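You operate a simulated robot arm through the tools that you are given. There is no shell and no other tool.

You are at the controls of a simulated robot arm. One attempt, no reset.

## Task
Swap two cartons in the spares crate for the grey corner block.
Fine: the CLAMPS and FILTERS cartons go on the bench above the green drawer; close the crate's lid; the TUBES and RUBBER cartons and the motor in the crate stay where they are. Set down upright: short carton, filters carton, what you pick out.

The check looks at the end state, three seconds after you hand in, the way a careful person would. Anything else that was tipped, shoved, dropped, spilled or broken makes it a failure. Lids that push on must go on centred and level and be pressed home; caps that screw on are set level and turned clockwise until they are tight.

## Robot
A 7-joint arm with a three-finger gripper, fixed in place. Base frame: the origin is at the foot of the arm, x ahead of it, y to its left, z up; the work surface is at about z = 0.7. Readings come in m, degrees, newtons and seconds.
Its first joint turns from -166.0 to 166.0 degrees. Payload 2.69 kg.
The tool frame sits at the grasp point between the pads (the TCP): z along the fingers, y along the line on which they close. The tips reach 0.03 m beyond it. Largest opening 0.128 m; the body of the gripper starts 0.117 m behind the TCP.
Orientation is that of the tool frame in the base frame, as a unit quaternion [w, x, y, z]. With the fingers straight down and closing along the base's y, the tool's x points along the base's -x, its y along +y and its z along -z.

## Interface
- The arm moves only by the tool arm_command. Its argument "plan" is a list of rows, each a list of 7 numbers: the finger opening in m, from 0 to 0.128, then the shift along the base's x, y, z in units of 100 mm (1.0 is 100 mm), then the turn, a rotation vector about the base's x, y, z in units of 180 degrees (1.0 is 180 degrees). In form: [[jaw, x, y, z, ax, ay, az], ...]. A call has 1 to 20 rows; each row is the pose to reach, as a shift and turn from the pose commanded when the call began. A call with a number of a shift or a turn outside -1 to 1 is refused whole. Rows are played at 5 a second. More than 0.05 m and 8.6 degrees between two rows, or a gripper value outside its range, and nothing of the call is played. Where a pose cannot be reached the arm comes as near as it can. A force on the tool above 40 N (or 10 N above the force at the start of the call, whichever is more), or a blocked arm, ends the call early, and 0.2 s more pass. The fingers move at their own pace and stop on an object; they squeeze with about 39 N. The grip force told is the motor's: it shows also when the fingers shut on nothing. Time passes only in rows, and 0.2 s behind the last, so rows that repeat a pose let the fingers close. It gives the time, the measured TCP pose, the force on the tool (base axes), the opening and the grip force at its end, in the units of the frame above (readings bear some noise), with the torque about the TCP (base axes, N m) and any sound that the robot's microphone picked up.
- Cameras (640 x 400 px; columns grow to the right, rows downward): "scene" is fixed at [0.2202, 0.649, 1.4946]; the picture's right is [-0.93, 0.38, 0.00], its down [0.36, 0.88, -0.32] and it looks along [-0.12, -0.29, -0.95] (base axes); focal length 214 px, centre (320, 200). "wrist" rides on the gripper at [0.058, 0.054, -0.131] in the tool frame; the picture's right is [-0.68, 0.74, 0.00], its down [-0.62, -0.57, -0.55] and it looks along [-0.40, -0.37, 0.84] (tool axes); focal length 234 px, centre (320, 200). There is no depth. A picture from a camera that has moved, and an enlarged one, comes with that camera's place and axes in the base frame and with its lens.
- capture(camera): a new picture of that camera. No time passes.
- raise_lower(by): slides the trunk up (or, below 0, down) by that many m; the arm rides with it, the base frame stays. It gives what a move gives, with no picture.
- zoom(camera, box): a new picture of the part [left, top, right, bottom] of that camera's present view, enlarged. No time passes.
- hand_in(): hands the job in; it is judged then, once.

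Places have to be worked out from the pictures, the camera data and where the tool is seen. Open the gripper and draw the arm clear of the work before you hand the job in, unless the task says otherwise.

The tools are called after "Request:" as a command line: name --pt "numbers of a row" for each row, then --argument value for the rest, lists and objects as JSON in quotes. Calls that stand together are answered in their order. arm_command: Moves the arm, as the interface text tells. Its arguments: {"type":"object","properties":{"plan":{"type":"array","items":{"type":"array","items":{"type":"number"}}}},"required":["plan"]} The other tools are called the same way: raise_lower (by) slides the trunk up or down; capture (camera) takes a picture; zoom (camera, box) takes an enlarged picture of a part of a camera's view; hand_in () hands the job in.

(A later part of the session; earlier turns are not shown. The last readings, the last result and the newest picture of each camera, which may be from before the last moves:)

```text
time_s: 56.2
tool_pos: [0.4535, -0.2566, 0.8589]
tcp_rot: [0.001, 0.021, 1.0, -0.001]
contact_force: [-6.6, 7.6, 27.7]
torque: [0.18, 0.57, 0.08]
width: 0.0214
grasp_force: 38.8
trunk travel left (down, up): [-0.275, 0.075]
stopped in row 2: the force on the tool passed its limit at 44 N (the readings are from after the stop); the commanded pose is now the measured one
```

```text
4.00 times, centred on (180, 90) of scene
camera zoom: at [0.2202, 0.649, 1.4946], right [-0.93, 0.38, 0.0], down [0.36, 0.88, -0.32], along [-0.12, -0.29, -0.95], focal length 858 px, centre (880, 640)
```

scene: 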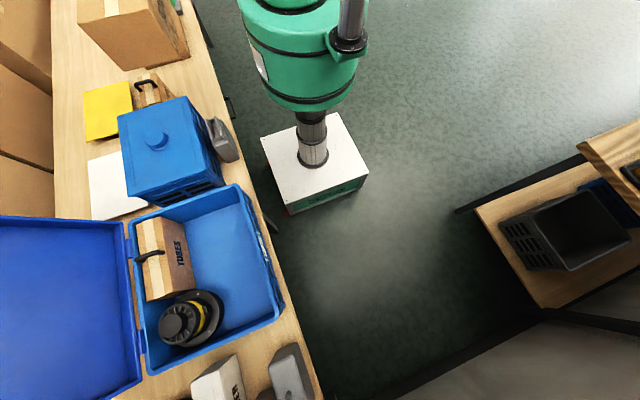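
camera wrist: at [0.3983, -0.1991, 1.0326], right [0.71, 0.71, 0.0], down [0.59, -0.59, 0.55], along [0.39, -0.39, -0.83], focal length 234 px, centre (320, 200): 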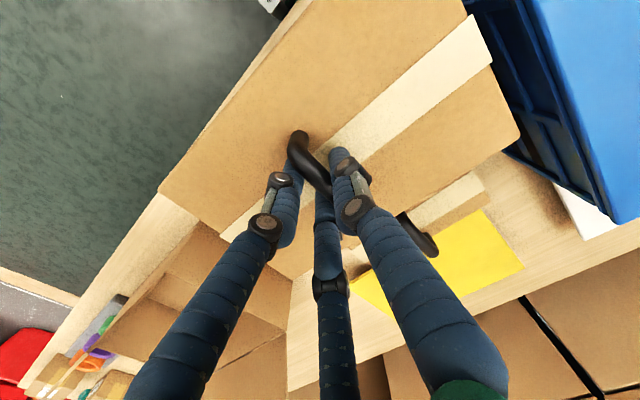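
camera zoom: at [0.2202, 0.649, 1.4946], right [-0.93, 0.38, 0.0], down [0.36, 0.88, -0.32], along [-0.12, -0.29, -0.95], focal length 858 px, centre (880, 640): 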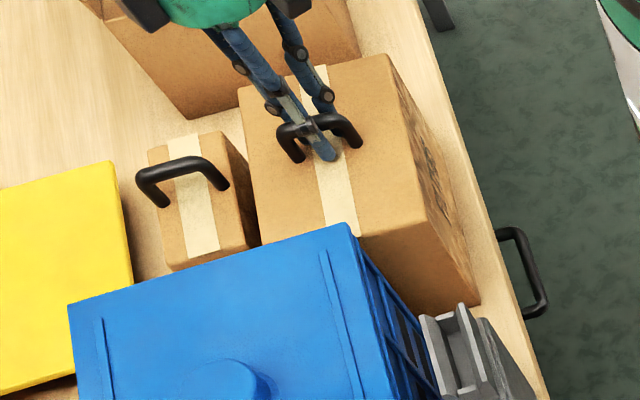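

It is seated. I'll relax 2 mm and open the fingers.

Request:
arm_command --pt "0.0 0.0 0.0 0.015 0 0 0" --pt "0.0 0.0 0.0 0.02 0 0 0"

Request:
arm_command --pt "0.04 0.0 0.0 0.0 0 0 0" --pt "0.06 0.0 0.0 0.0 0 0 0" --pt "0.06 0.0 0.0 0.0 0 0 0"

Request:
arm_command --pt "0.06 0.0 0.0 0.2 0 0 0" --pt "0.06 0.0 0.0 0.5 0 0 0" --pt "0.06 0.0 0.0 1.0 0 0 0"

Request:
capture --camera "wrist"

Request:
zoom --camera "scene" --box '[60, 20, 260, 150]'

```text
time_s: 56.8
tool_pos: [0.4548, -0.256, 0.8582]
tcp_rot: [0.0, 0.021, 1.0, -0.001]
contact_force: [-1.0, 3.5, 1.7]
torque: [0.03, -0.17, 0.03]
width: 0.0216
grasp_force: 39.3
trunk travel left (down, up): [-0.275, 0.075]
```

```text
time_s: 57.6
tool_pos: [0.4545, -0.2569, 0.8587]
tcp_rot: [0.002, 0.022, 1.0, 0.0]
contact_force: [0.1, 0.2, 0.1]
torque: [0.02, -0.01, 0.01]
width: 0.0603
grasp_force: 0.1
trunk travel left (down, up): [-0.275, 0.075]
```

```text
time_s: 58.4
tool_pos: [0.4547, -0.2578, 0.9574]
tcp_rot: [0.001, 0.02, 1.0, -0.001]
contact_force: [1.0, 1.2, 0.5]
torque: [0.03, -0.03, 0.02]
width: 0.0601
grasp_force: 0.0
trunk travel left (down, up): [-0.275, 0.075]
```

```text
taken
camera wrist: at [0.4004, -0.2013, 1.0879], right [0.71, 0.71, 0.0], down [0.59, -0.59, 0.55], along [0.39, -0.39, -0.84], focal length 234 px, centre (320, 200)
```

wrist: 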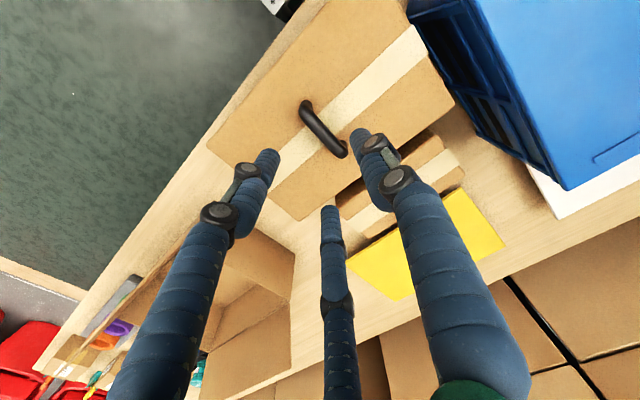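

```text
3.08 times, centred on (160, 85) of scene
camera zoom: at [0.2202, 0.649, 1.4946], right [-0.93, 0.38, 0.0], down [0.36, 0.88, -0.32], along [-0.12, -0.29, -0.95], focal length 660 px, centre (812, 554)
```

zoom: 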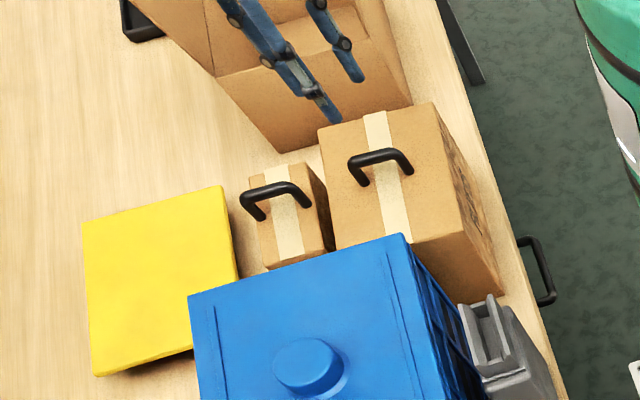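

Both cartons stand upright on the bench above the green drawer. Now I'll rise and head for the grey corner block, turning toward yaw 45° because its handle bar runs diagonally.

Request:
arm_command --pt "0.06 0.0 0.0 0.35 0 0 0" --pt "0.06 0.0 0.0 0.7 0 0 0" --pt "0.06 0.0 0.0 1.0 0 0 0"

Request:
arm_command --pt "0.06 0.0 0.4 0.2 0 0 0.02" --pt "0.06 0.0 0.75 0.5 0 0 0.04" --pt "0.06 0.0 1.0 0.8 0 0 0.05"

Request:
arm_command --pt "0.06 0.0 0.5 0.0 0 0 0.025" --pt "0.06 0.0 1.0 0.0 0 0 0.05"

Request:
arm_command --pt "0.06 0.0 0.5 0.0 0 0 0.025" --pt "0.06 0.0 1.0 0.0 0 0 0.05"

Request:
arm_command --pt "0.06 0.0 0.5 0.0 0 0 0.025" --pt "0.06 0.0 1.0 0.0 0 0 0.05"

Request:
arm_command --pt "0.06 0.0 0.5 0.0 0 0 0.025" --pt "0.06 0.0 1.0 0.0 0 0 0.05"

Request:
arm_command --pt "0.06 0.0 0.5 0.0 0 0 0" --pt "0.06 0.0 1.0 0.0 0 0 0.013"

Request:
arm_command --pt "0.06 0.0 0.5 0.0 0 0 0" --pt "0.06 0.0 1.0 0.0 0 0 0"

Request:
capture --camera "wrist"

Request:
capture --camera "scene"

```text
time_s: 59.2
tool_pos: [0.4532, -0.2537, 1.0589]
tcp_rot: [0.001, 0.021, 1.0, 0.0]
contact_force: [0.0, 0.7, 0.4]
torque: [-0.01, -0.04, -0.03]
width: 0.0598
grasp_force: 0.1
trunk travel left (down, up): [-0.275, 0.075]
```

```text
time_s: 60.0
tool_pos: [0.4527, -0.1556, 1.1384]
tcp_rot: [0.0, -0.058, 0.998, -0.001]
contact_force: [0.3, -0.2, -0.3]
torque: [-0.01, 0.02, -0.03]
width: 0.0599
grasp_force: 0.2
trunk travel left (down, up): [-0.275, 0.075]
```

```text
time_s: 60.6
tool_pos: [0.4534, -0.0557, 1.1364]
tcp_rot: [0.002, -0.137, 0.991, 0.0]
contact_force: [0.5, 0.0, 0.6]
torque: [-0.05, -0.01, 0.01]
width: 0.0602
grasp_force: 0.1
trunk travel left (down, up): [-0.275, 0.075]
```

```text
time_s: 61.2
tool_pos: [0.4527, 0.0454, 1.14]
tcp_rot: [0.001, -0.214, 0.977, -0.001]
contact_force: [0.0, 0.3, 0.4]
torque: [-0.07, 0.0, -0.03]
width: 0.0601
grasp_force: 0.2
trunk travel left (down, up): [-0.275, 0.075]
```

```text
time_s: 61.8
tool_pos: [0.4549, 0.146, 1.1394]
tcp_rot: [0.001, -0.29, 0.957, 0.0]
contact_force: [-0.6, -0.3, -0.8]
torque: [-0.07, 0.08, -0.02]
width: 0.0603
grasp_force: 0.1
trunk travel left (down, up): [-0.275, 0.075]
```

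```text
time_s: 62.4
tool_pos: [0.4541, 0.245, 1.138]
tcp_rot: [0.002, -0.364, 0.931, 0.0]
contact_force: [-0.6, 0.1, -0.2]
torque: [-0.08, -0.01, -0.01]
width: 0.0602
grasp_force: 0.1
trunk travel left (down, up): [-0.275, 0.075]
```

```text
time_s: 63.0
tool_pos: [0.4528, 0.3455, 1.137]
tcp_rot: [0.001, -0.382, 0.924, -0.001]
contact_force: [1.0, 0.1, -0.4]
torque: [-0.07, 0.02, 0.02]
width: 0.06
grasp_force: 0.0
trunk travel left (down, up): [-0.275, 0.075]
```

```text
time_s: 63.6
tool_pos: [0.455, 0.4462, 1.1384]
tcp_rot: [0.0, -0.382, 0.924, -0.002]
contact_force: [-0.4, 0.2, 0.1]
torque: [-0.12, -0.01, 0.02]
width: 0.06
grasp_force: 0.2
trunk travel left (down, up): [-0.275, 0.075]
```

```text
taken
camera wrist: at [0.3777, 0.4436, 1.2671], right [-0.04, 1.0, 0.0], down [0.83, 0.04, 0.55], along [0.55, 0.02, -0.84], focal length 234 px, centre (320, 200)
```

wrist: 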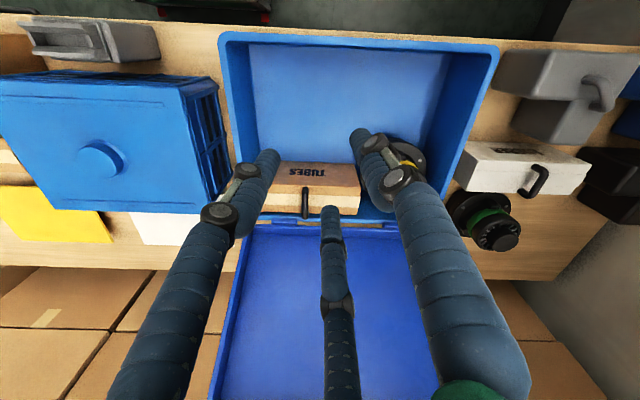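

```text
taken
```

scene: 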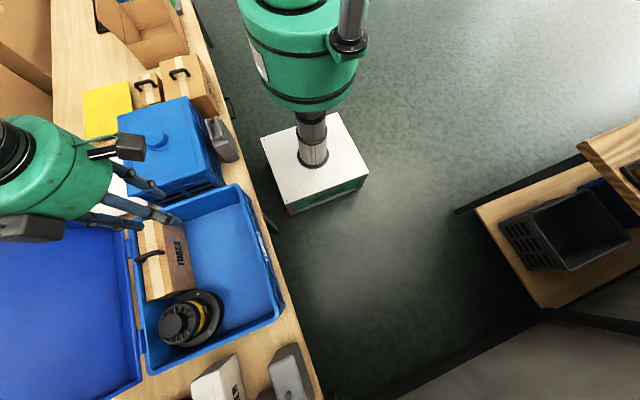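

The crate's interior is well visible from here. I'll zoom in to measure the free floor area for the block.

Request:
zoom --camera "wrist" --box '[205, 20, 515, 240]'

Request:
zoom --camera "wrist" --box '[440, 20, 640, 260]'

```text
1.82 times, centred on (360, 130) of wrist
camera zoom: at [0.3777, 0.4436, 1.2671], right [-0.04, 1.0, 0.0], down [0.83, 0.04, 0.55], along [0.55, 0.02, -0.84], focal length 426 px, centre (247, 327)
```

zoom: 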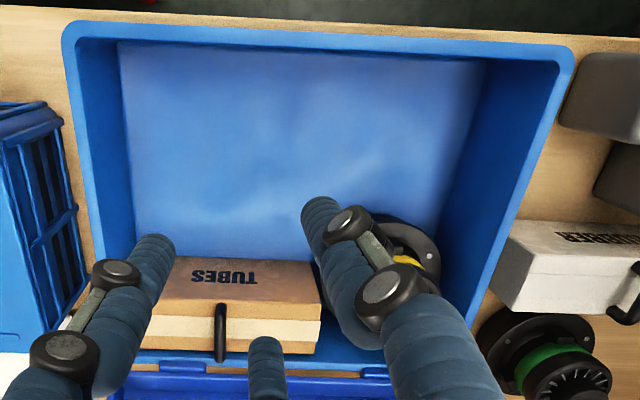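

```text
1.67 times, centred on (540, 140) of wrist
camera zoom: at [0.3777, 0.4436, 1.2671], right [-0.04, 1.0, 0.0], down [0.83, 0.04, 0.55], along [0.55, 0.02, -0.84], focal length 390 px, centre (-47, 300)
```

zoom: 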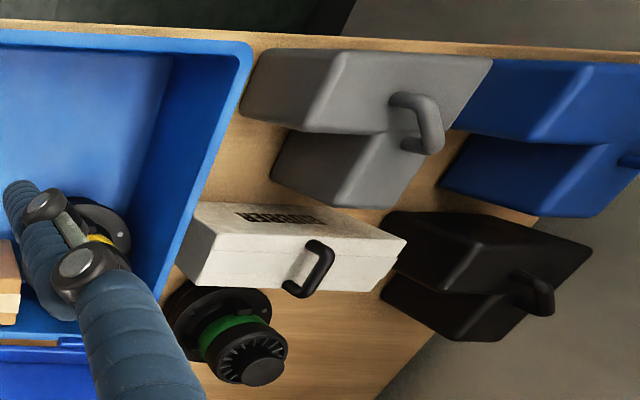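

The free floor runs x≈0.38–0.626 by y≈0.30–0.71, with the motor flange starting at x≈0.548 for y>0.55, so the L-block (about 155 mm square) fits easily around (0.49, 0.42). I'll continue toward the grey block.

Request:
arm_command --pt "0.06 -0.03 0.5 0.0 0 0 0" --pt "0.06 -0.06 1.0 0.0 0 0 0"

Request:
arm_command --pt "0.06 -0.03 0.5 0.0 0 0 0" --pt "0.06 -0.06 1.0 0.0 0 0 0"

Request:
arm_command --pt "0.06 -0.03 0.5 0.0 0 0 0" --pt "0.06 -0.06 1.0 0.0 0 0 0"

Request:
arm_command --pt "0.06 -0.03 0.4 -0.1 0 0 0" --pt "0.06 -0.06 0.8 -0.3 0 0 0"

Request:
capture --camera "wrist"

Request:
capture --camera "scene"

```text
time_s: 64.2
tool_pos: [0.449, 0.545, 1.1369]
tcp_rot: [0.0, -0.383, 0.924, 0.0]
contact_force: [0.2, 0.8, 0.1]
torque: [-0.1, -0.02, 0.01]
width: 0.0598
grasp_force: 0.0
trunk travel left (down, up): [-0.275, 0.075]
```

```text
time_s: 64.8
tool_pos: [0.443, 0.6439, 1.1382]
tcp_rot: [0.001, -0.383, 0.924, -0.001]
contact_force: [-0.3, 0.3, -1.2]
torque: [-0.11, -0.02, -0.01]
width: 0.0602
grasp_force: 0.1
trunk travel left (down, up): [-0.275, 0.075]
```

```text
time_s: 65.4
tool_pos: [0.4375, 0.7436, 1.1351]
tcp_rot: [0.001, -0.382, 0.924, -0.001]
contact_force: [-0.2, 0.7, -1.5]
torque: [-0.09, -0.01, 0.01]
width: 0.06
grasp_force: 0.0
trunk travel left (down, up): [-0.275, 0.075]
```

```text
time_s: 66.0
tool_pos: [0.4311, 0.8252, 1.1079]
tcp_rot: [0.0, -0.383, 0.924, -0.002]
contact_force: [0.6, 0.3, -1.4]
torque: [-0.05, -0.03, 0.0]
width: 0.06
grasp_force: 0.0
trunk travel left (down, up): [-0.275, 0.075]
```

```text
taken
camera wrist: at [0.3523, 0.8219, 1.2375], right [-0.04, 1.0, 0.0], down [0.83, 0.04, 0.55], along [0.55, 0.02, -0.83], focal length 234 px, centre (320, 200)
```

wrist: 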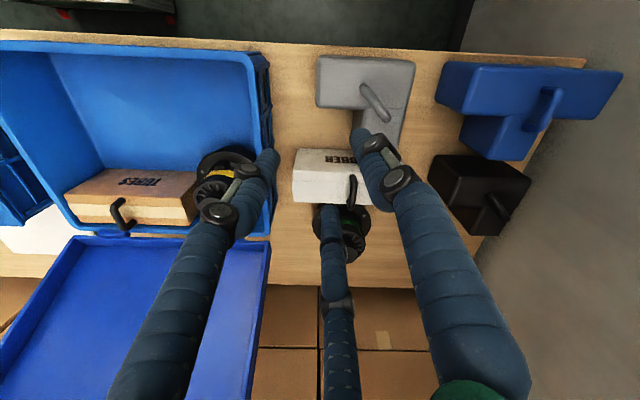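

```text
taken
```

scene: 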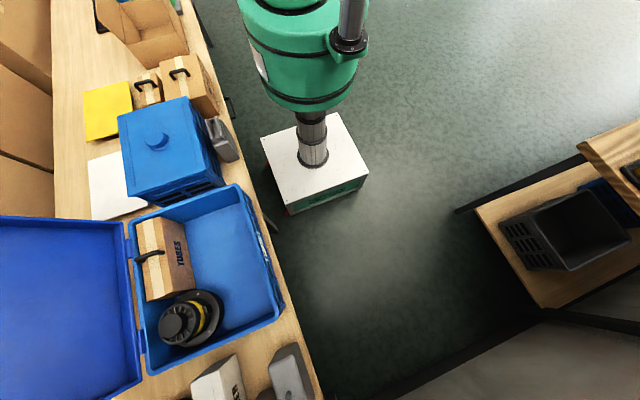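

The grey block and its handle are clearly visible. I'll zoom in for the exact handle position and angle.

Request:
zoom --camera "wrist" --box '[290, 40, 450, 140]'

```text
4.00 times, centred on (370, 90) of wrist
camera zoom: at [0.3523, 0.8219, 1.2375], right [-0.04, 1.0, 0.0], down [0.83, 0.04, 0.55], along [0.55, 0.02, -0.83], focal length 937 px, centre (120, 640)
```

zoom: 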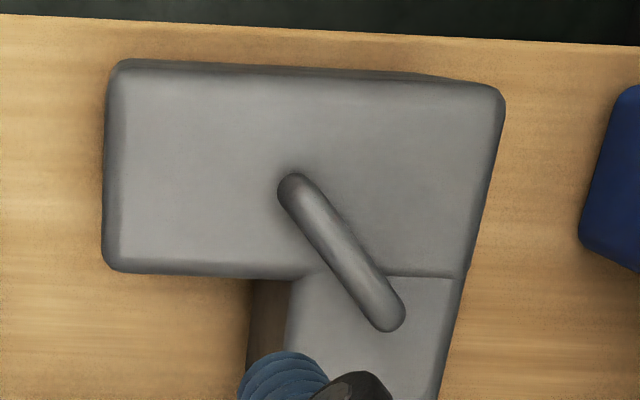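

The bar centre is at about (0.424, 0.912, 0.839), running at 45°, so yaw 45° fits. I'll move to (0.429, 0.9065) at z≈1.01 and see whether the arm actually reaches there with the tool vertical.

Request:
arm_command --pt "0.06 0.0 0.27 -0.33 0 0 0" --pt "0.06 -0.01 0.54 -0.66 0 0 0" --pt "0.06 -0.02 0.81 -1.0 0 0 0" --pt "0.06 -0.02 0.81 -1.0 0 0 0"

Request:
capture --camera "wrist"

```text
time_s: 67.0
tool_pos: [0.4271, 0.9063, 1.0101]
tcp_rot: [0.002, -0.382, 0.924, 0.0]
contact_force: [0.2, 0.6, -0.5]
torque: [-0.04, 0.01, -0.01]
width: 0.0601
grasp_force: 0.0
trunk travel left (down, up): [-0.275, 0.075]
```

```text
taken
camera wrist: at [0.3493, 0.9033, 1.14], right [-0.04, 1.0, 0.0], down [0.83, 0.04, 0.55], along [0.55, 0.02, -0.83], focal length 234 px, centre (320, 200)
```

wrist: 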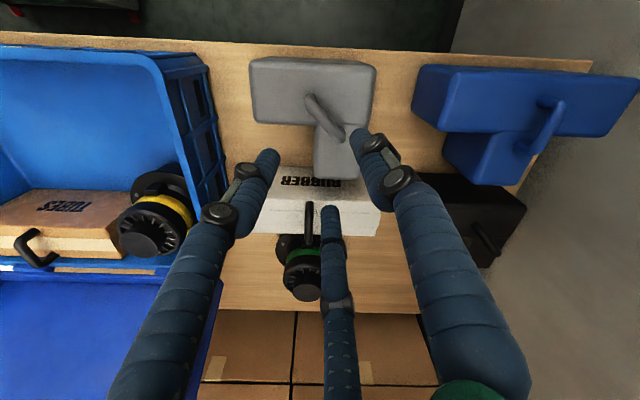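

The arm reached it with no offset, and the bar projects where predicted. I'll descend to about z≈0.92 and recheck pose and alignment.

Request:
arm_command --pt "0.06 0.0 0.0 -0.3 0 0 0" --pt "0.06 0.01 0.0 -0.6 0 0 0" --pt "0.06 0.01 0.0 -0.9 0 0 0"

Request:
zoom --camera "wrist" --box '[200, 60, 440, 260]'

```text
time_s: 67.8
tool_pos: [0.4288, 0.9055, 0.921]
tcp_rot: [0.002, -0.383, 0.924, -0.001]
contact_force: [1.1, 0.0, 0.7]
torque: [-0.07, 0.04, -0.03]
width: 0.06
grasp_force: 0.0
trunk travel left (down, up): [-0.275, 0.075]
```

```text
2.00 times, centred on (320, 160) of wrist
camera zoom: at [0.3498, 0.9026, 1.0506], right [-0.04, 1.0, 0.0], down [0.83, 0.03, 0.55], along [0.55, 0.02, -0.83], focal length 468 px, centre (320, 280)
```

zoom: 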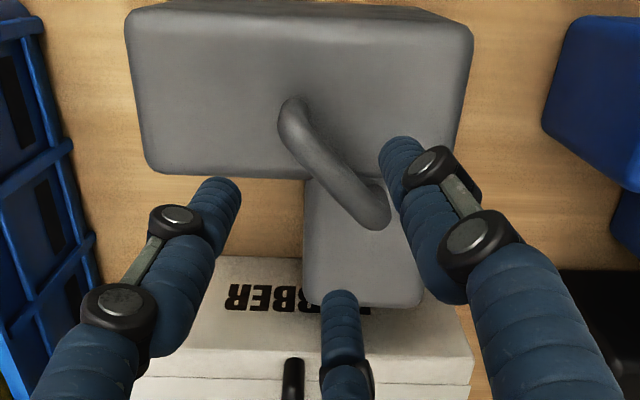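

The alignment still matches within a millimetre or two. I'll descend to z≈0.864.

Request:
arm_command --pt "0.06 0.0 0.0 -0.2 0 0 0" --pt "0.06 0.0 0.0 -0.4 0 0 0" --pt "0.06 0.0 0.0 -0.5 0 0 0" --pt "0.06 0.0 0.0 -0.57 0 0 0"

Request:
zoom --camera "wrist" --box '[200, 80, 440, 280]'

```text
time_s: 68.8
tool_pos: [0.4305, 0.9059, 0.863]
tcp_rot: [0.001, -0.382, 0.924, -0.001]
contact_force: [0.1, 0.2, 1.1]
torque: [0.05, 0.0, 0.04]
width: 0.06
grasp_force: 0.0
trunk travel left (down, up): [-0.275, 0.075]
```

```text
2.00 times, centred on (320, 180) of wrist
camera zoom: at [0.3509, 0.9025, 0.9928], right [-0.04, 1.0, 0.0], down [0.83, 0.03, 0.55], along [0.55, 0.02, -0.83], focal length 468 px, centre (320, 240)
```

zoom: 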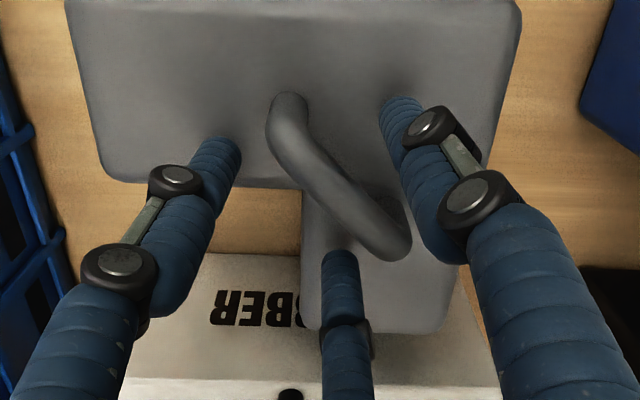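

The geometry now looks the same as it did for the cartons. I'll lower 4 mm more and close on the handle.

Request:
arm_command --pt "0.06 0 0 -0.02 0 0 0" --pt "0.06 0 0 -0.04 0 0 0" --pt "0.04 0 0 -0.04 0 0 0" --pt "0.02 0 0 -0.04 0 0 0" --pt "0.0 0 0 -0.04 0 0 0" --pt "0.0 0 0 -0.04 0 0 0" --pt "0.0 0 0 -0.04 0 0 0"

Request:
zoom --camera "wrist" --box '[200, 80, 440, 280]'

```text
time_s: 70.4
tool_pos: [0.4298, 0.9054, 0.8581]
tcp_rot: [0.002, -0.382, 0.924, -0.001]
contact_force: [1.3, 0.3, 0.0]
torque: [0.0, -0.01, 0.07]
width: 0.0216
grasp_force: 39.1
trunk travel left (down, up): [-0.275, 0.075]
```

```text
2.00 times, centred on (320, 180) of wrist
camera zoom: at [0.3511, 0.9018, 0.9878], right [-0.04, 1.0, 0.0], down [0.83, 0.04, 0.55], along [0.55, 0.02, -0.83], focal length 468 px, centre (320, 240)
```

zoom: 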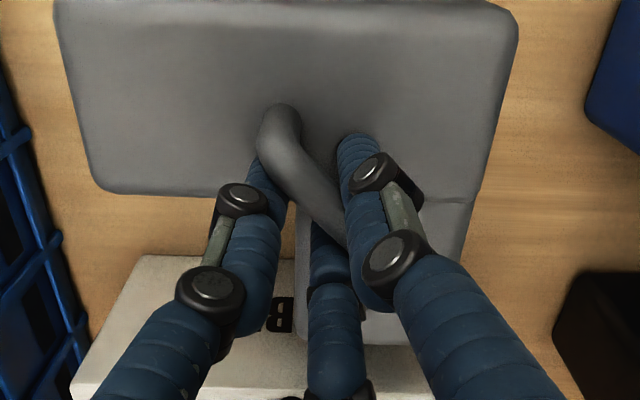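

The handle is gripped (21.6 mm, 39 N). I'll lift slowly straight up and watch the weight.

Request:
arm_command --pt "0.0 0.0 0.0 0.08 0 0 0" --pt "0.0 0.0 0.0 0.2 0 0 0" --pt "0.0 0.0 0.0 0.4 0 0 0" --pt "0.0 0.0 0.0 0.6 0 0 0" --pt "0.0 0.0 0.0 0.8 0 0 0" --pt "0.0 0.0 0.0 1.0 0 0 0"

Request:
capture --camera "wrist"

Request:
zoom --camera "scene" --box '[140, 300, 340, 400]'

```text
time_s: 71.8
tool_pos: [0.4306, 0.907, 0.9569]
tcp_rot: [0.001, -0.383, 0.924, 0.0]
contact_force: [-0.6, -0.1, -3.5]
torque: [0.01, -0.02, 0.0]
width: 0.0216
grasp_force: 38.9
trunk travel left (down, up): [-0.275, 0.075]
```

```text
taken
camera wrist: at [0.3519, 0.9029, 1.0871], right [-0.04, 1.0, 0.0], down [0.83, 0.04, 0.55], along [0.55, 0.02, -0.83], focal length 234 px, centre (320, 200)
```

wrist: 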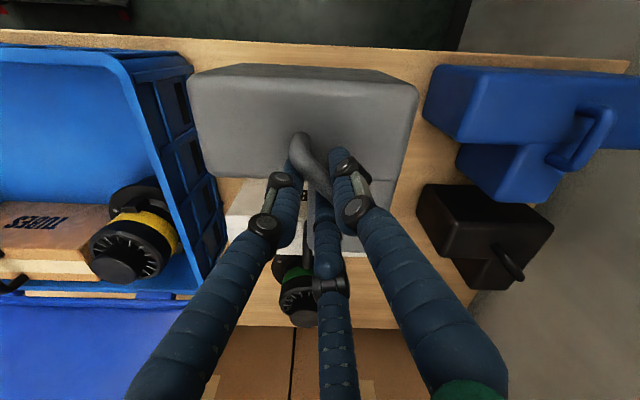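

```text
3.20 times, centred on (240, 350) of scene
camera zoom: at [0.2202, 0.649, 1.4946], right [-0.93, 0.38, 0.0], down [0.36, 0.88, -0.32], along [-0.12, -0.29, -0.95], focal length 686 px, centre (576, -280)
```

zoom: 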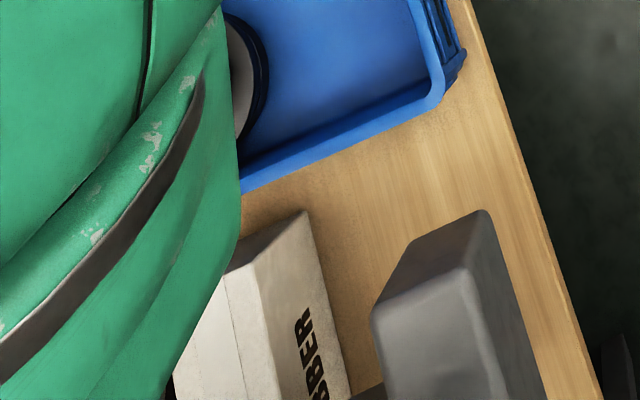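

The block (about 0.35 kg) is lifted level, and its neighbours are untouched. I'll raise it further and carry it over the crate with the same orientation.

Request:
arm_command --pt "0.0 0.0 0.0 0.35 0 0 0" --pt "0.0 0.0 0.0 0.7 0 0 0" --pt "0.0 0.0 0.0 1.0 0 0 0"

Request:
arm_command --pt "0.0 0.04 -0.31 0.2 0 0 0" --pt "0.0 0.08 -0.62 0.4 0 0 0" --pt "0.0 0.12 -0.93 0.6 0 0 0"

Request:
arm_command --pt "0.0 0.04 -0.31 0.0 0 0 0" --pt "0.0 0.08 -0.62 0.0 0 0 0" --pt "0.0 0.12 -0.93 0.0 0 0 0"

Request:
arm_command --pt "0.0 0.04 -0.31 0.0 0 0 0" --pt "0.0 0.08 -0.62 0.0 0 0 0" --pt "0.0 0.12 -0.93 0.0 0 0 0"

Request:
capture --camera "scene"

Request:
capture --camera "wrist"

```text
time_s: 72.6
tool_pos: [0.4286, 0.9039, 1.0566]
tcp_rot: [0.001, -0.383, 0.924, 0.0]
contact_force: [0.1, 0.0, -3.5]
torque: [0.0, 0.01, -0.04]
width: 0.0215
grasp_force: 39.0
trunk travel left (down, up): [-0.275, 0.075]
```

```text
time_s: 73.4
tool_pos: [0.4399, 0.8128, 1.1184]
tcp_rot: [0.001, -0.383, 0.924, 0.0]
contact_force: [-1.0, 0.8, -2.7]
torque: [-0.01, -0.02, -0.02]
width: 0.0215
grasp_force: 39.0
trunk travel left (down, up): [-0.275, 0.075]
```

```text
time_s: 74.2
tool_pos: [0.45, 0.7199, 1.1189]
tcp_rot: [0.001, -0.383, 0.924, 0.0]
contact_force: [-0.4, -0.6, -3.5]
torque: [-0.07, 0.01, 0.01]
width: 0.0216
grasp_force: 39.0
trunk travel left (down, up): [-0.275, 0.075]
```

```text
time_s: 75.0
tool_pos: [0.4647, 0.6251, 1.1193]
tcp_rot: [0.001, -0.382, 0.924, -0.001]
contact_force: [0.1, -0.2, -3.9]
torque: [0.0, -0.03, -0.01]
width: 0.0212
grasp_force: 38.9
trunk travel left (down, up): [-0.275, 0.075]
```

```text
taken
```

scene: 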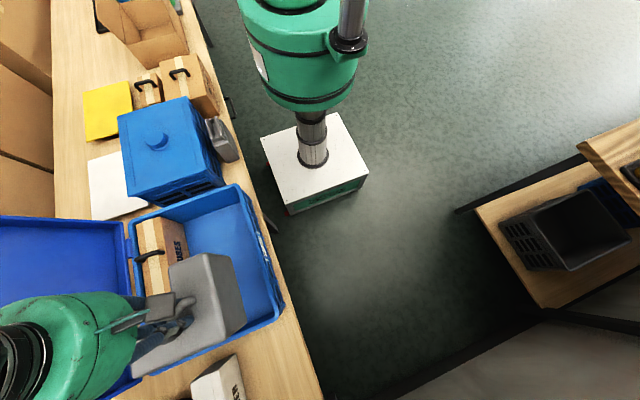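

```text
taken
camera wrist: at [0.3863, 0.623, 1.2485], right [-0.04, 1.0, 0.0], down [0.83, 0.04, 0.55], along [0.55, 0.02, -0.83], focal length 234 px, centre (320, 200)
```

wrist: 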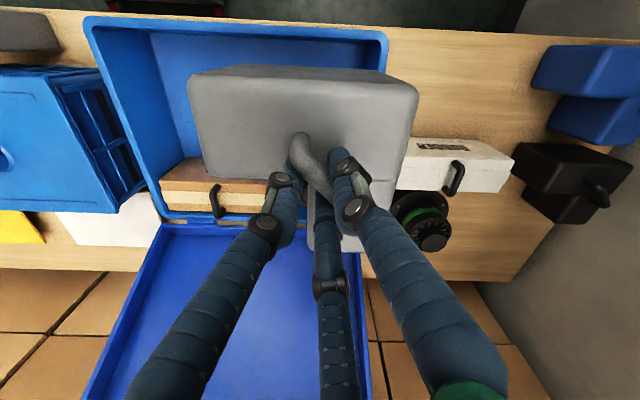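

The block is over the crate and level. I'll carry it two more steps to the target position at (0.492, 0.441).

Request:
arm_command --pt "0.0 0.05 -0.31 0.0 0 0 0" --pt "0.0 0.1 -0.62 0.0 0 0 0" --pt "0.0 0.14 -0.92 0.0 0 0 0"

Request:
arm_command --pt "0.0 0.05 -0.31 0.0 0 0 0" --pt "0.0 0.1 -0.62 0.0 0 0 0" --pt "0.0 0.14 -0.92 0.0 0 0 0"

Request:
arm_command --pt "0.0 0.0 0.0 -0.33 0 0 0" --pt "0.0 0.0 0.0 -0.66 0 0 0" --pt "0.0 0.0 0.0 -1.0 0 0 0"

Request:
zoom --camera "scene" --box '[80, 160, 320, 380]'

Request:
capture --camera "wrist"

```text
time_s: 75.8
tool_pos: [0.4784, 0.5367, 1.1187]
tcp_rot: [0.001, -0.383, 0.924, -0.001]
contact_force: [0.3, 0.3, -3.5]
torque: [-0.03, -0.02, 0.05]
width: 0.0216
grasp_force: 38.9
trunk travel left (down, up): [-0.275, 0.075]
```

```text
time_s: 76.6
tool_pos: [0.4923, 0.4433, 1.1201]
tcp_rot: [0.001, -0.382, 0.924, -0.001]
contact_force: [-0.9, 0.4, -2.9]
torque: [-0.03, 0.0, -0.01]
width: 0.0214
grasp_force: 38.8
trunk travel left (down, up): [-0.275, 0.075]
```

```text
time_s: 77.4
tool_pos: [0.4956, 0.4433, 1.02]
tcp_rot: [0.002, -0.383, 0.924, 0.0]
contact_force: [0.6, 0.8, -3.3]
torque: [-0.03, 0.0, -0.05]
width: 0.0215
grasp_force: 39.0
trunk travel left (down, up): [-0.275, 0.075]
```

```text
1.82 times, centred on (200, 270) of scene
camera zoom: at [0.2202, 0.649, 1.4946], right [-0.93, 0.38, 0.0], down [0.36, 0.88, -0.32], along [-0.12, -0.29, -0.95], focal length 390 px, centre (538, 73)
```

zoom: 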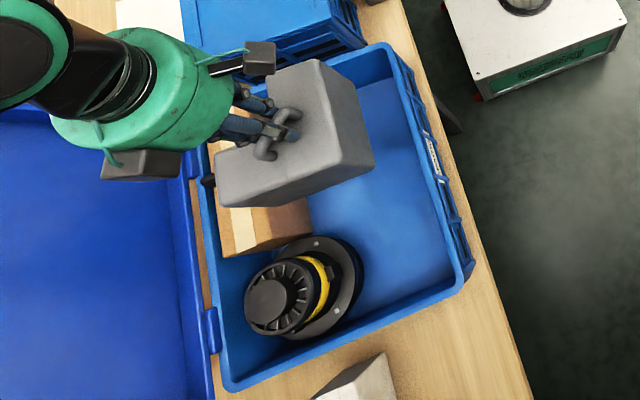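

```text
taken
camera wrist: at [0.4154, 0.4402, 1.1497], right [-0.04, 1.0, 0.0], down [0.83, 0.03, 0.55], along [0.55, 0.02, -0.83], focal length 234 px, centre (320, 200)
```

wrist: 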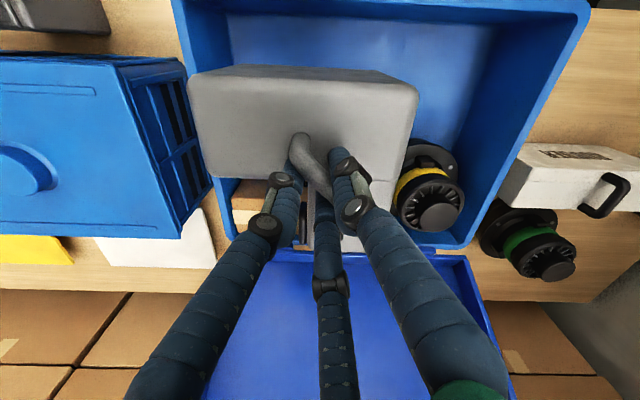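

The block is centred over the free floor, with about 45 mm of margin to the front wall and to TUBES. I'll lower it into the crate.

Request:
arm_command --pt "0.0 0.0 0.0 -0.3 0 0 0" --pt "0.0 0.0 0.0 -0.6 0 0 0" --pt "0.0 0.0 0.0 -0.9 0 0 0" --pt "0.0 0.0 0.0 -1.0 0 0 0"

Request:
zoom --camera "scene" --box '[100, 170, 300, 350]'

Request:
capture --camera "wrist"

```text
time_s: 78.4
tool_pos: [0.4936, 0.4422, 0.9174]
tcp_rot: [0.001, -0.383, 0.924, -0.001]
contact_force: [0.4, -0.7, -3.5]
torque: [-0.04, -0.03, 0.04]
width: 0.0215
grasp_force: 38.8
trunk travel left (down, up): [-0.275, 0.075]
```

```text
2.22 times, centred on (200, 260) of scene
camera zoom: at [0.2202, 0.649, 1.4946], right [-0.93, 0.38, 0.0], down [0.36, 0.88, -0.32], along [-0.12, -0.29, -0.95], focal length 477 px, centre (587, 67)
```

zoom: 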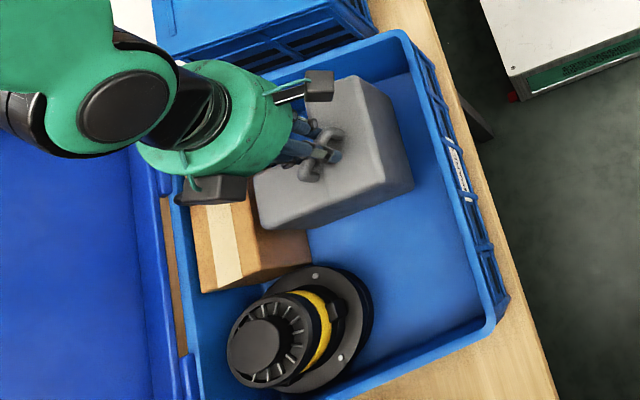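

```text
taken
camera wrist: at [0.4157, 0.4394, 1.0477], right [-0.04, 1.0, 0.0], down [0.83, 0.04, 0.55], along [0.55, 0.02, -0.83], focal length 234 px, centre (320, 200)
```

wrist: 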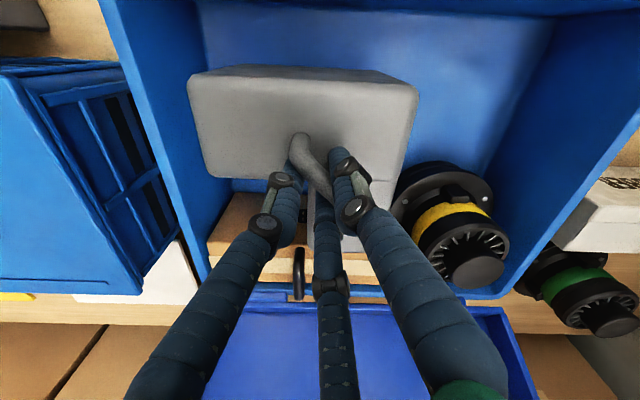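

I'll check the gap between the block's +x arm and TUBES before the final descent.

Request:
zoom --camera "wrist" --box '[190, 160, 430, 310]'

Request:
zoom --camera "scene" --box '[170, 200, 260, 290]'

```text
2.67 times, centred on (310, 235) of wrist
camera zoom: at [0.4157, 0.4394, 1.0477], right [-0.04, 1.0, 0.0], down [0.83, 0.04, 0.55], along [0.55, 0.02, -0.83], focal length 624 px, centre (347, 107)
```

zoom: 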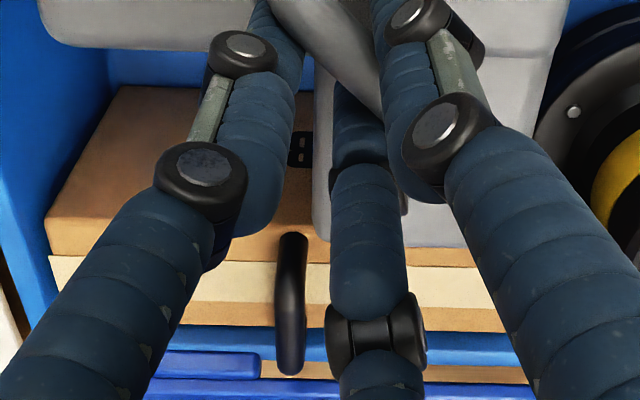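

```text
4.44 times, centred on (215, 245) of scene
camera zoom: at [0.2202, 0.649, 1.4946], right [-0.93, 0.38, 0.0], down [0.36, 0.88, -0.32], along [-0.12, -0.29, -0.95], focal length 953 px, centre (787, 0)
```

zoom: 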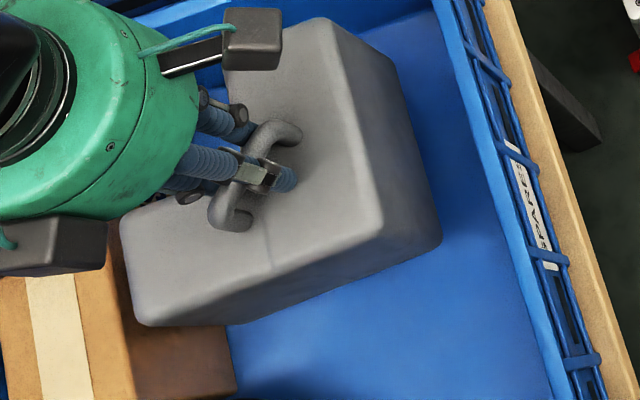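

The block's +x end is at x≈0.59 and TUBES' face at x≥0.63, so there is room. The crate label also reads "SPARES". I'll lower the last centimetres gently.

Request:
arm_command --pt "0.0 0.0 0.0 -0.15 0 0 0" --pt "0.0 0.0 0.0 -0.3 0 0 0" --pt "0.0 0.0 0.0 -0.42 0 0 0" --pt "0.0 0.0 0.0 -0.46 0 0 0"

Request:
arm_command --pt "0.0 0.0 0.0 -0.02 0 0 0" --pt "0.0 0.0 0.0 -0.04 0 0 0" --pt "0.0 0.0 0.0 -0.05 0 0 0"

```text
time_s: 79.4
tool_pos: [0.4935, 0.4422, 0.872]
tcp_rot: [0.001, -0.382, 0.924, 0.0]
contact_force: [0.0, -0.2, -3.4]
torque: [-0.04, 0.04, 0.0]
width: 0.0216
grasp_force: 39.2
trunk travel left (down, up): [-0.275, 0.075]
```

```text
time_s: 80.2
tool_pos: [0.4942, 0.4436, 0.8668]
tcp_rot: [0.002, -0.383, 0.924, -0.001]
contact_force: [0.3, -0.3, -3.1]
torque: [-0.01, -0.03, 0.04]
width: 0.0213
grasp_force: 39.1
trunk travel left (down, up): [-0.275, 0.075]
```

No contact yet at z≈0.867. I'll continue in 1 mm steps.

Request:
arm_command --pt "0.0 0.0 0.0 -0.01 0 0 0" --pt "0.0 0.0 0.0 -0.02 0 0 0" --pt "0.0 0.0 0.0 -0.03 0 0 0"

```text
time_s: 81.0
tool_pos: [0.4943, 0.4418, 0.8652]
tcp_rot: [0.002, -0.383, 0.924, 0.001]
contact_force: [0.9, -5.3, 23.8]
torque: [-0.73, 0.91, 0.11]
width: 0.0217
grasp_force: 39.0
trunk travel left (down, up): [-0.275, 0.075]
```

It is seated on the crate floor (24 N). I'll relax slightly, open the fingers, and rise.

Request:
arm_command --pt "0.0 0.0 0.0 0.015 0 0 0" --pt "0.0 0.0 0.0 0.015 0 0 0"

Request:
arm_command --pt "0.04 0.0 0.0 0.0 0 0 0" --pt "0.06 0.0 0.0 0.0 0 0 0" --pt "0.06 0.0 0.0 0.0 0 0 0"

Request:
arm_command --pt "0.06 0.0 0.0 0.2 0 0 0" --pt "0.06 0.0 0.0 0.5 0 0 0" --pt "0.06 0.0 0.0 1.0 0 0 0"

Request:
capture --camera "wrist"

Request:
zoom --camera "scene" --box '[80, 160, 320, 380]'

```text
time_s: 81.6
tool_pos: [0.4939, 0.4424, 0.8657]
tcp_rot: [0.002, -0.383, 0.924, 0.001]
contact_force: [2.3, 1.2, 4.9]
torque: [0.73, -0.67, -0.09]
width: 0.0214
grasp_force: 38.9
trunk travel left (down, up): [-0.275, 0.075]
```

```text
time_s: 82.4
tool_pos: [0.4948, 0.4425, 0.8665]
tcp_rot: [0.001, -0.382, 0.924, 0.0]
contact_force: [0.1, -1.0, -0.6]
torque: [0.01, 0.01, -0.02]
width: 0.0602
grasp_force: 0.1
trunk travel left (down, up): [-0.275, 0.075]
```

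```text
time_s: 83.2
tool_pos: [0.4924, 0.4432, 0.9671]
tcp_rot: [0.001, -0.383, 0.924, -0.001]
contact_force: [-0.2, -0.3, -0.1]
torque: [0.01, -0.02, -0.04]
width: 0.0603
grasp_force: 0.1
trunk travel left (down, up): [-0.275, 0.075]
```

```text
taken
camera wrist: at [0.4146, 0.4413, 1.0973], right [-0.04, 1.0, 0.0], down [0.83, 0.04, 0.55], along [0.55, 0.02, -0.84], focal length 234 px, centre (320, 200)
```

wrist: 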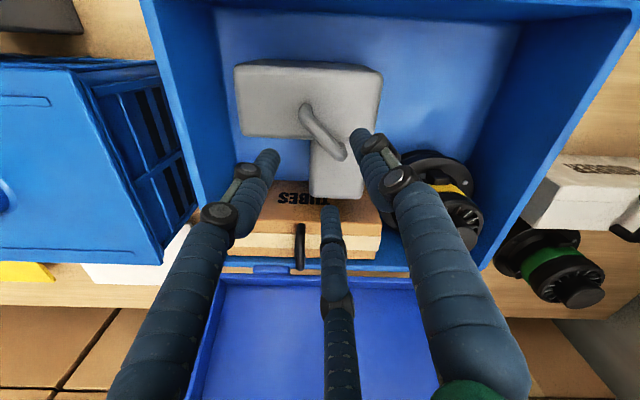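

```text
1.82 times, centred on (200, 270) of scene
camera zoom: at [0.2202, 0.649, 1.4946], right [-0.93, 0.38, 0.0], down [0.36, 0.88, -0.32], along [-0.12, -0.29, -0.95], focal length 390 px, centre (538, 73)
```

zoom: 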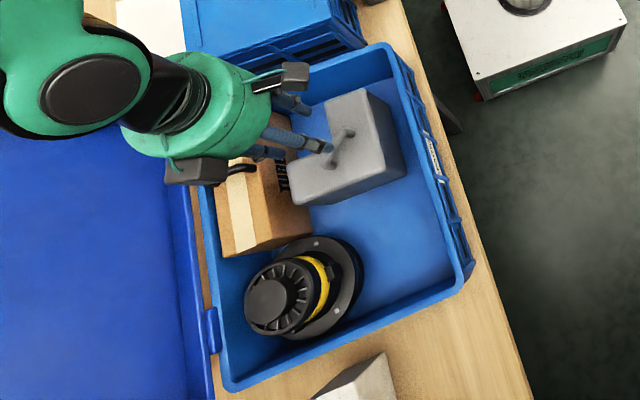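

The grey block stands upright in the crate, clear of TUBES and the motor. Next is the lid: I'll rise and back off to get a good view of its tilt and handle.

Request:
arm_command --pt "0.06 0.0 0.0 0.5 0 0 0" --pt "0.06 0.0 0.0 1.0 0 0 0"

Request:
arm_command --pt "0.06 -0.3 0.0 0.35 0 0 0" --pt "0.06 -0.6 0.0 0.7 0 0 0" --pt "0.06 -0.8 0.0 1.0 0 0 0"

Request:
capture --camera "wrist"

Request:
arm_command --pt "0.06 -0.25 0.0 0.4 0 0 0" --pt "0.06 -0.5 0.0 0.8 0 0 0" --pt "0.06 -0.6 0.0 1.0 0 0 0"

Request:
capture --camera "wrist"

```text
time_s: 83.8
tool_pos: [0.4918, 0.4437, 1.0675]
tcp_rot: [0.003, -0.383, 0.924, 0.0]
contact_force: [0.0, -0.7, 0.0]
torque: [0.06, -0.02, 0.01]
width: 0.0599
grasp_force: 0.1
trunk travel left (down, up): [-0.275, 0.075]
```

```text
time_s: 84.6
tool_pos: [0.4107, 0.4412, 1.1647]
tcp_rot: [0.001, -0.383, 0.924, 0.0]
contact_force: [0.5, -0.4, -0.4]
torque: [-0.03, 0.01, 0.02]
width: 0.0598
grasp_force: 0.1
trunk travel left (down, up): [-0.275, 0.075]
```

```text
taken
camera wrist: at [0.3339, 0.4383, 1.2948], right [-0.04, 1.0, 0.0], down [0.83, 0.04, 0.55], along [0.55, 0.02, -0.83], focal length 234 px, centre (320, 200)
```

wrist: 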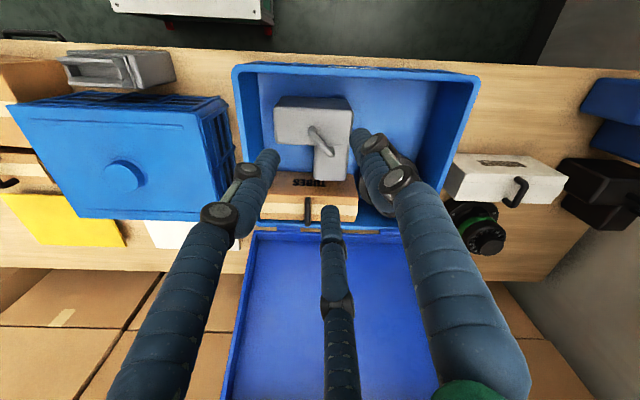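

```text
time_s: 85.4
tool_pos: [0.3529, 0.442, 1.2649]
tcp_rot: [0.001, -0.383, 0.924, 0.0]
contact_force: [-0.4, -0.4, 0.2]
torque: [0.01, -0.05, 0.01]
width: 0.0602
grasp_force: 0.0
trunk travel left (down, up): [-0.275, 0.075]
```

```text
taken
camera wrist: at [0.2743, 0.4388, 1.3945], right [-0.04, 1.0, 0.0], down [0.83, 0.03, 0.55], along [0.55, 0.02, -0.83], focal length 234 px, centre (320, 200)
```

wrist: 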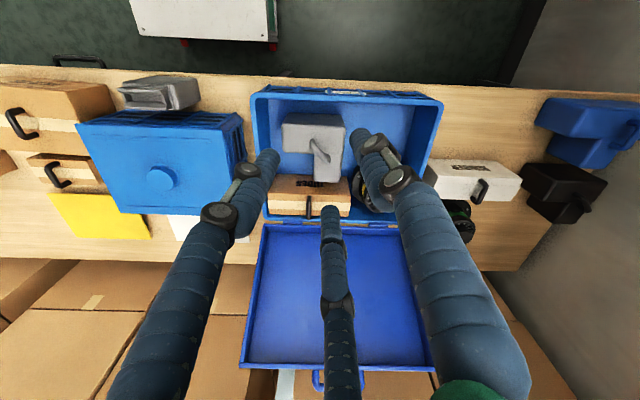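

The whole lid is visible now, standing up from the hinge and leaning back. I'll zoom in for accurate corner pixels.

Request:
zoom --camera "wrist" --box '[225, 200, 455, 400]'

Request:
zoom --camera "scene" --box '[0, 190, 180, 400]'

```text
2.00 times, centred on (340, 300) of wrist
camera zoom: at [0.2743, 0.4388, 1.3945], right [-0.04, 1.0, 0.0], down [0.83, 0.03, 0.55], along [0.55, 0.02, -0.83], focal length 468 px, centre (280, 0)
```

zoom: 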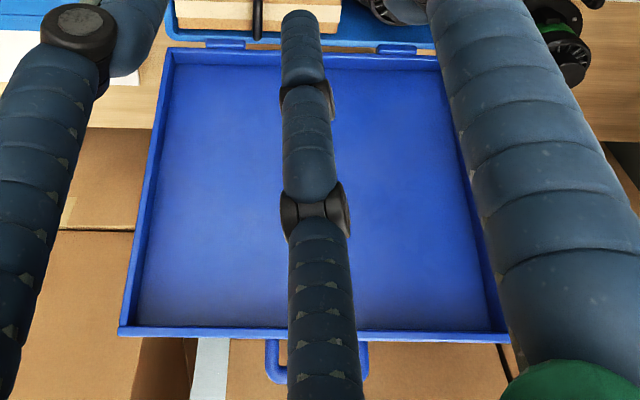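

```text
1.90 times, centred on (90, 295) of scene
camera zoom: at [0.2202, 0.649, 1.4946], right [-0.93, 0.38, 0.0], down [0.36, 0.88, -0.32], along [-0.12, -0.29, -0.95], focal length 408 px, centre (758, 19)
```

zoom: 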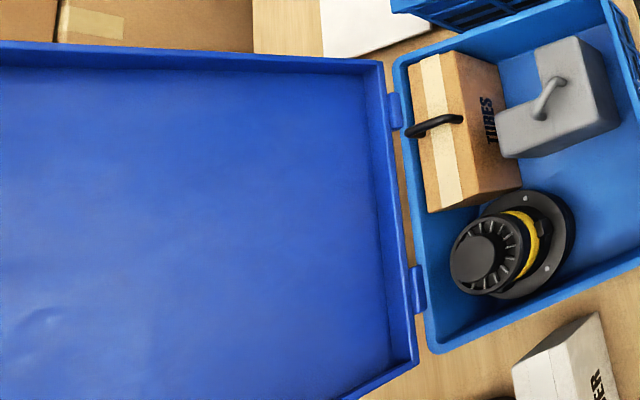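

From the pixel widths I get the lid hinged near (0.722, 0.84), its far edge near (0.845, 1.17), and so about 70° above horizontal. Its handle bar is near (0.857, 0.50, 1.21), along y. I'll move higher, turn to yaw 90° and look at that handle from above.

Request:
arm_command --pt "0.06 0.2 0.0 0.35 0 0 0.02" --pt "0.06 0.5 0.0 0.7 0 0 0.04" --pt "0.06 0.8 0.0 1.0 0 0 0.07"

Request:
arm_command --pt "0.06 0.33 0.1 0.1 0 0 0.03" --pt "0.06 0.66 0.1 0.2 0 0 0.06" --pt "0.06 1.0 0.1 0.2 0 0 0.09"

Request:
arm_command --pt "0.06 0.33 0.0 0.0 0 0 0.03" --pt "0.06 0.66 0.0 0.0 0 0 0.06" --pt "0.06 1.0 0.0 0.0 0 0 0.09"

Request:
capture --camera "wrist"

Request:
capture --camera "scene"

```text
time_s: 86.2
tool_pos: [0.433, 0.4438, 1.3642]
tcp_rot: [0.001, -0.482, 0.876, 0.0]
contact_force: [-0.2, -0.6, 0.4]
torque: [0.02, 0.0, -0.02]
width: 0.0602
grasp_force: 0.1
trunk travel left (down, up): [-0.275, 0.075]
```

```text
time_s: 87.0
tool_pos: [0.5331, 0.4533, 1.3847]
tcp_rot: [0.001, -0.602, 0.799, 0.0]
contact_force: [-1.2, -0.3, 0.3]
torque: [0.01, -0.02, 0.01]
width: 0.0598
grasp_force: 0.0
trunk travel left (down, up): [-0.275, 0.075]
```

```text
time_s: 87.8
tool_pos: [0.6323, 0.4528, 1.3854]
tcp_rot: [-0.001, 0.708, -0.707, 0.0]
contact_force: [0.0, -0.6, -0.2]
torque: [0.01, 0.01, -0.02]
width: 0.0598
grasp_force: 0.0
trunk travel left (down, up): [-0.275, 0.075]
```

```text
taken
camera wrist: at [0.5802, 0.3946, 1.515], right [-0.74, 0.68, 0.0], down [0.56, 0.62, 0.55], along [0.37, 0.41, -0.83], focal length 234 px, centre (320, 200)
```

wrist: 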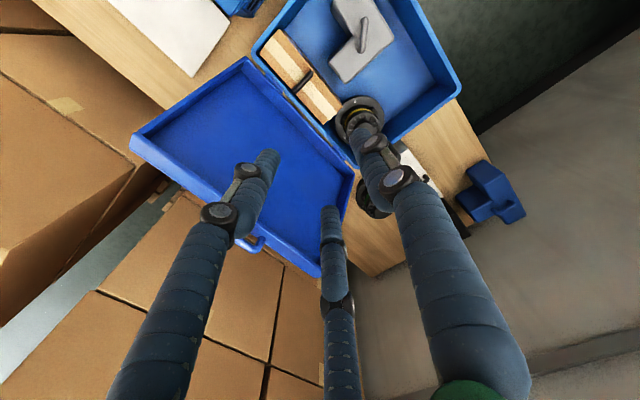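

```text
taken
```

scene: 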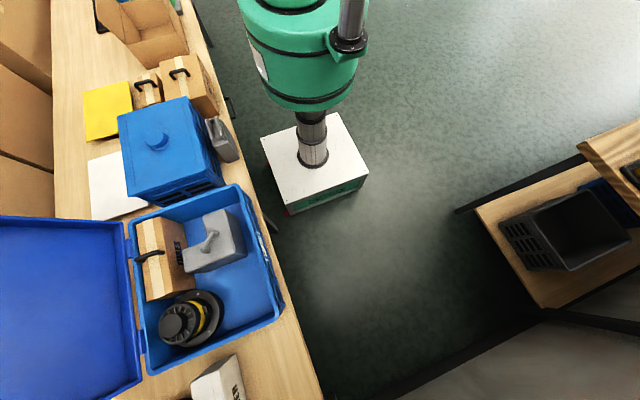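

The lid and part of its handle are in view; I'll zoom in on them.

Request:
zoom --camera "wrist" --box '[120, 50, 370, 290]'

Request:
zoom --camera "wrist" --box '[200, 190, 340, 290]'

```text
1.67 times, centred on (245, 170) of wrist
camera zoom: at [0.5802, 0.3946, 1.515], right [-0.74, 0.68, 0.0], down [0.56, 0.62, 0.55], along [0.37, 0.41, -0.83], focal length 390 px, centre (445, 250)
```

zoom: 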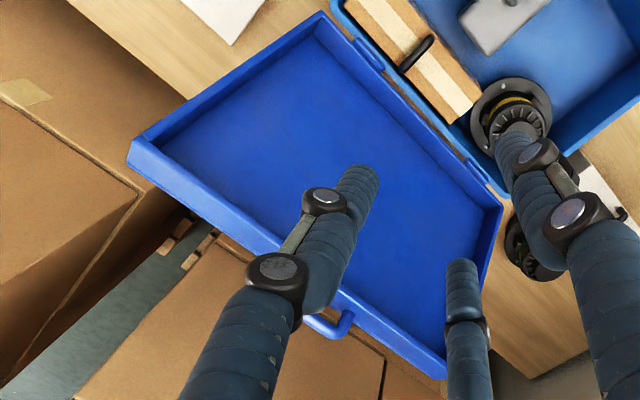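

```text
4.00 times, centred on (270, 240) of wrist
camera zoom: at [0.5802, 0.3946, 1.515], right [-0.74, 0.68, 0.0], down [0.56, 0.62, 0.55], along [0.37, 0.41, -0.83], focal length 937 px, centre (520, 40)
```

zoom: 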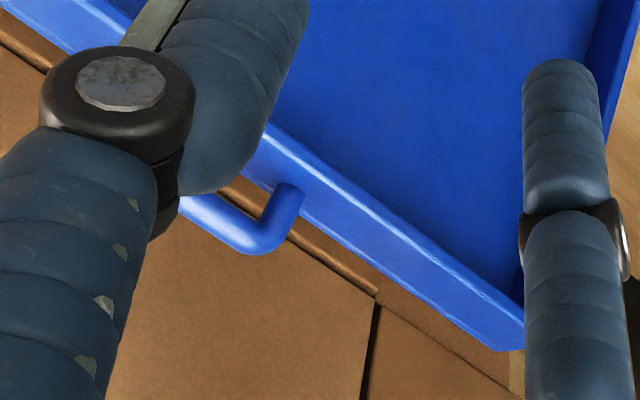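

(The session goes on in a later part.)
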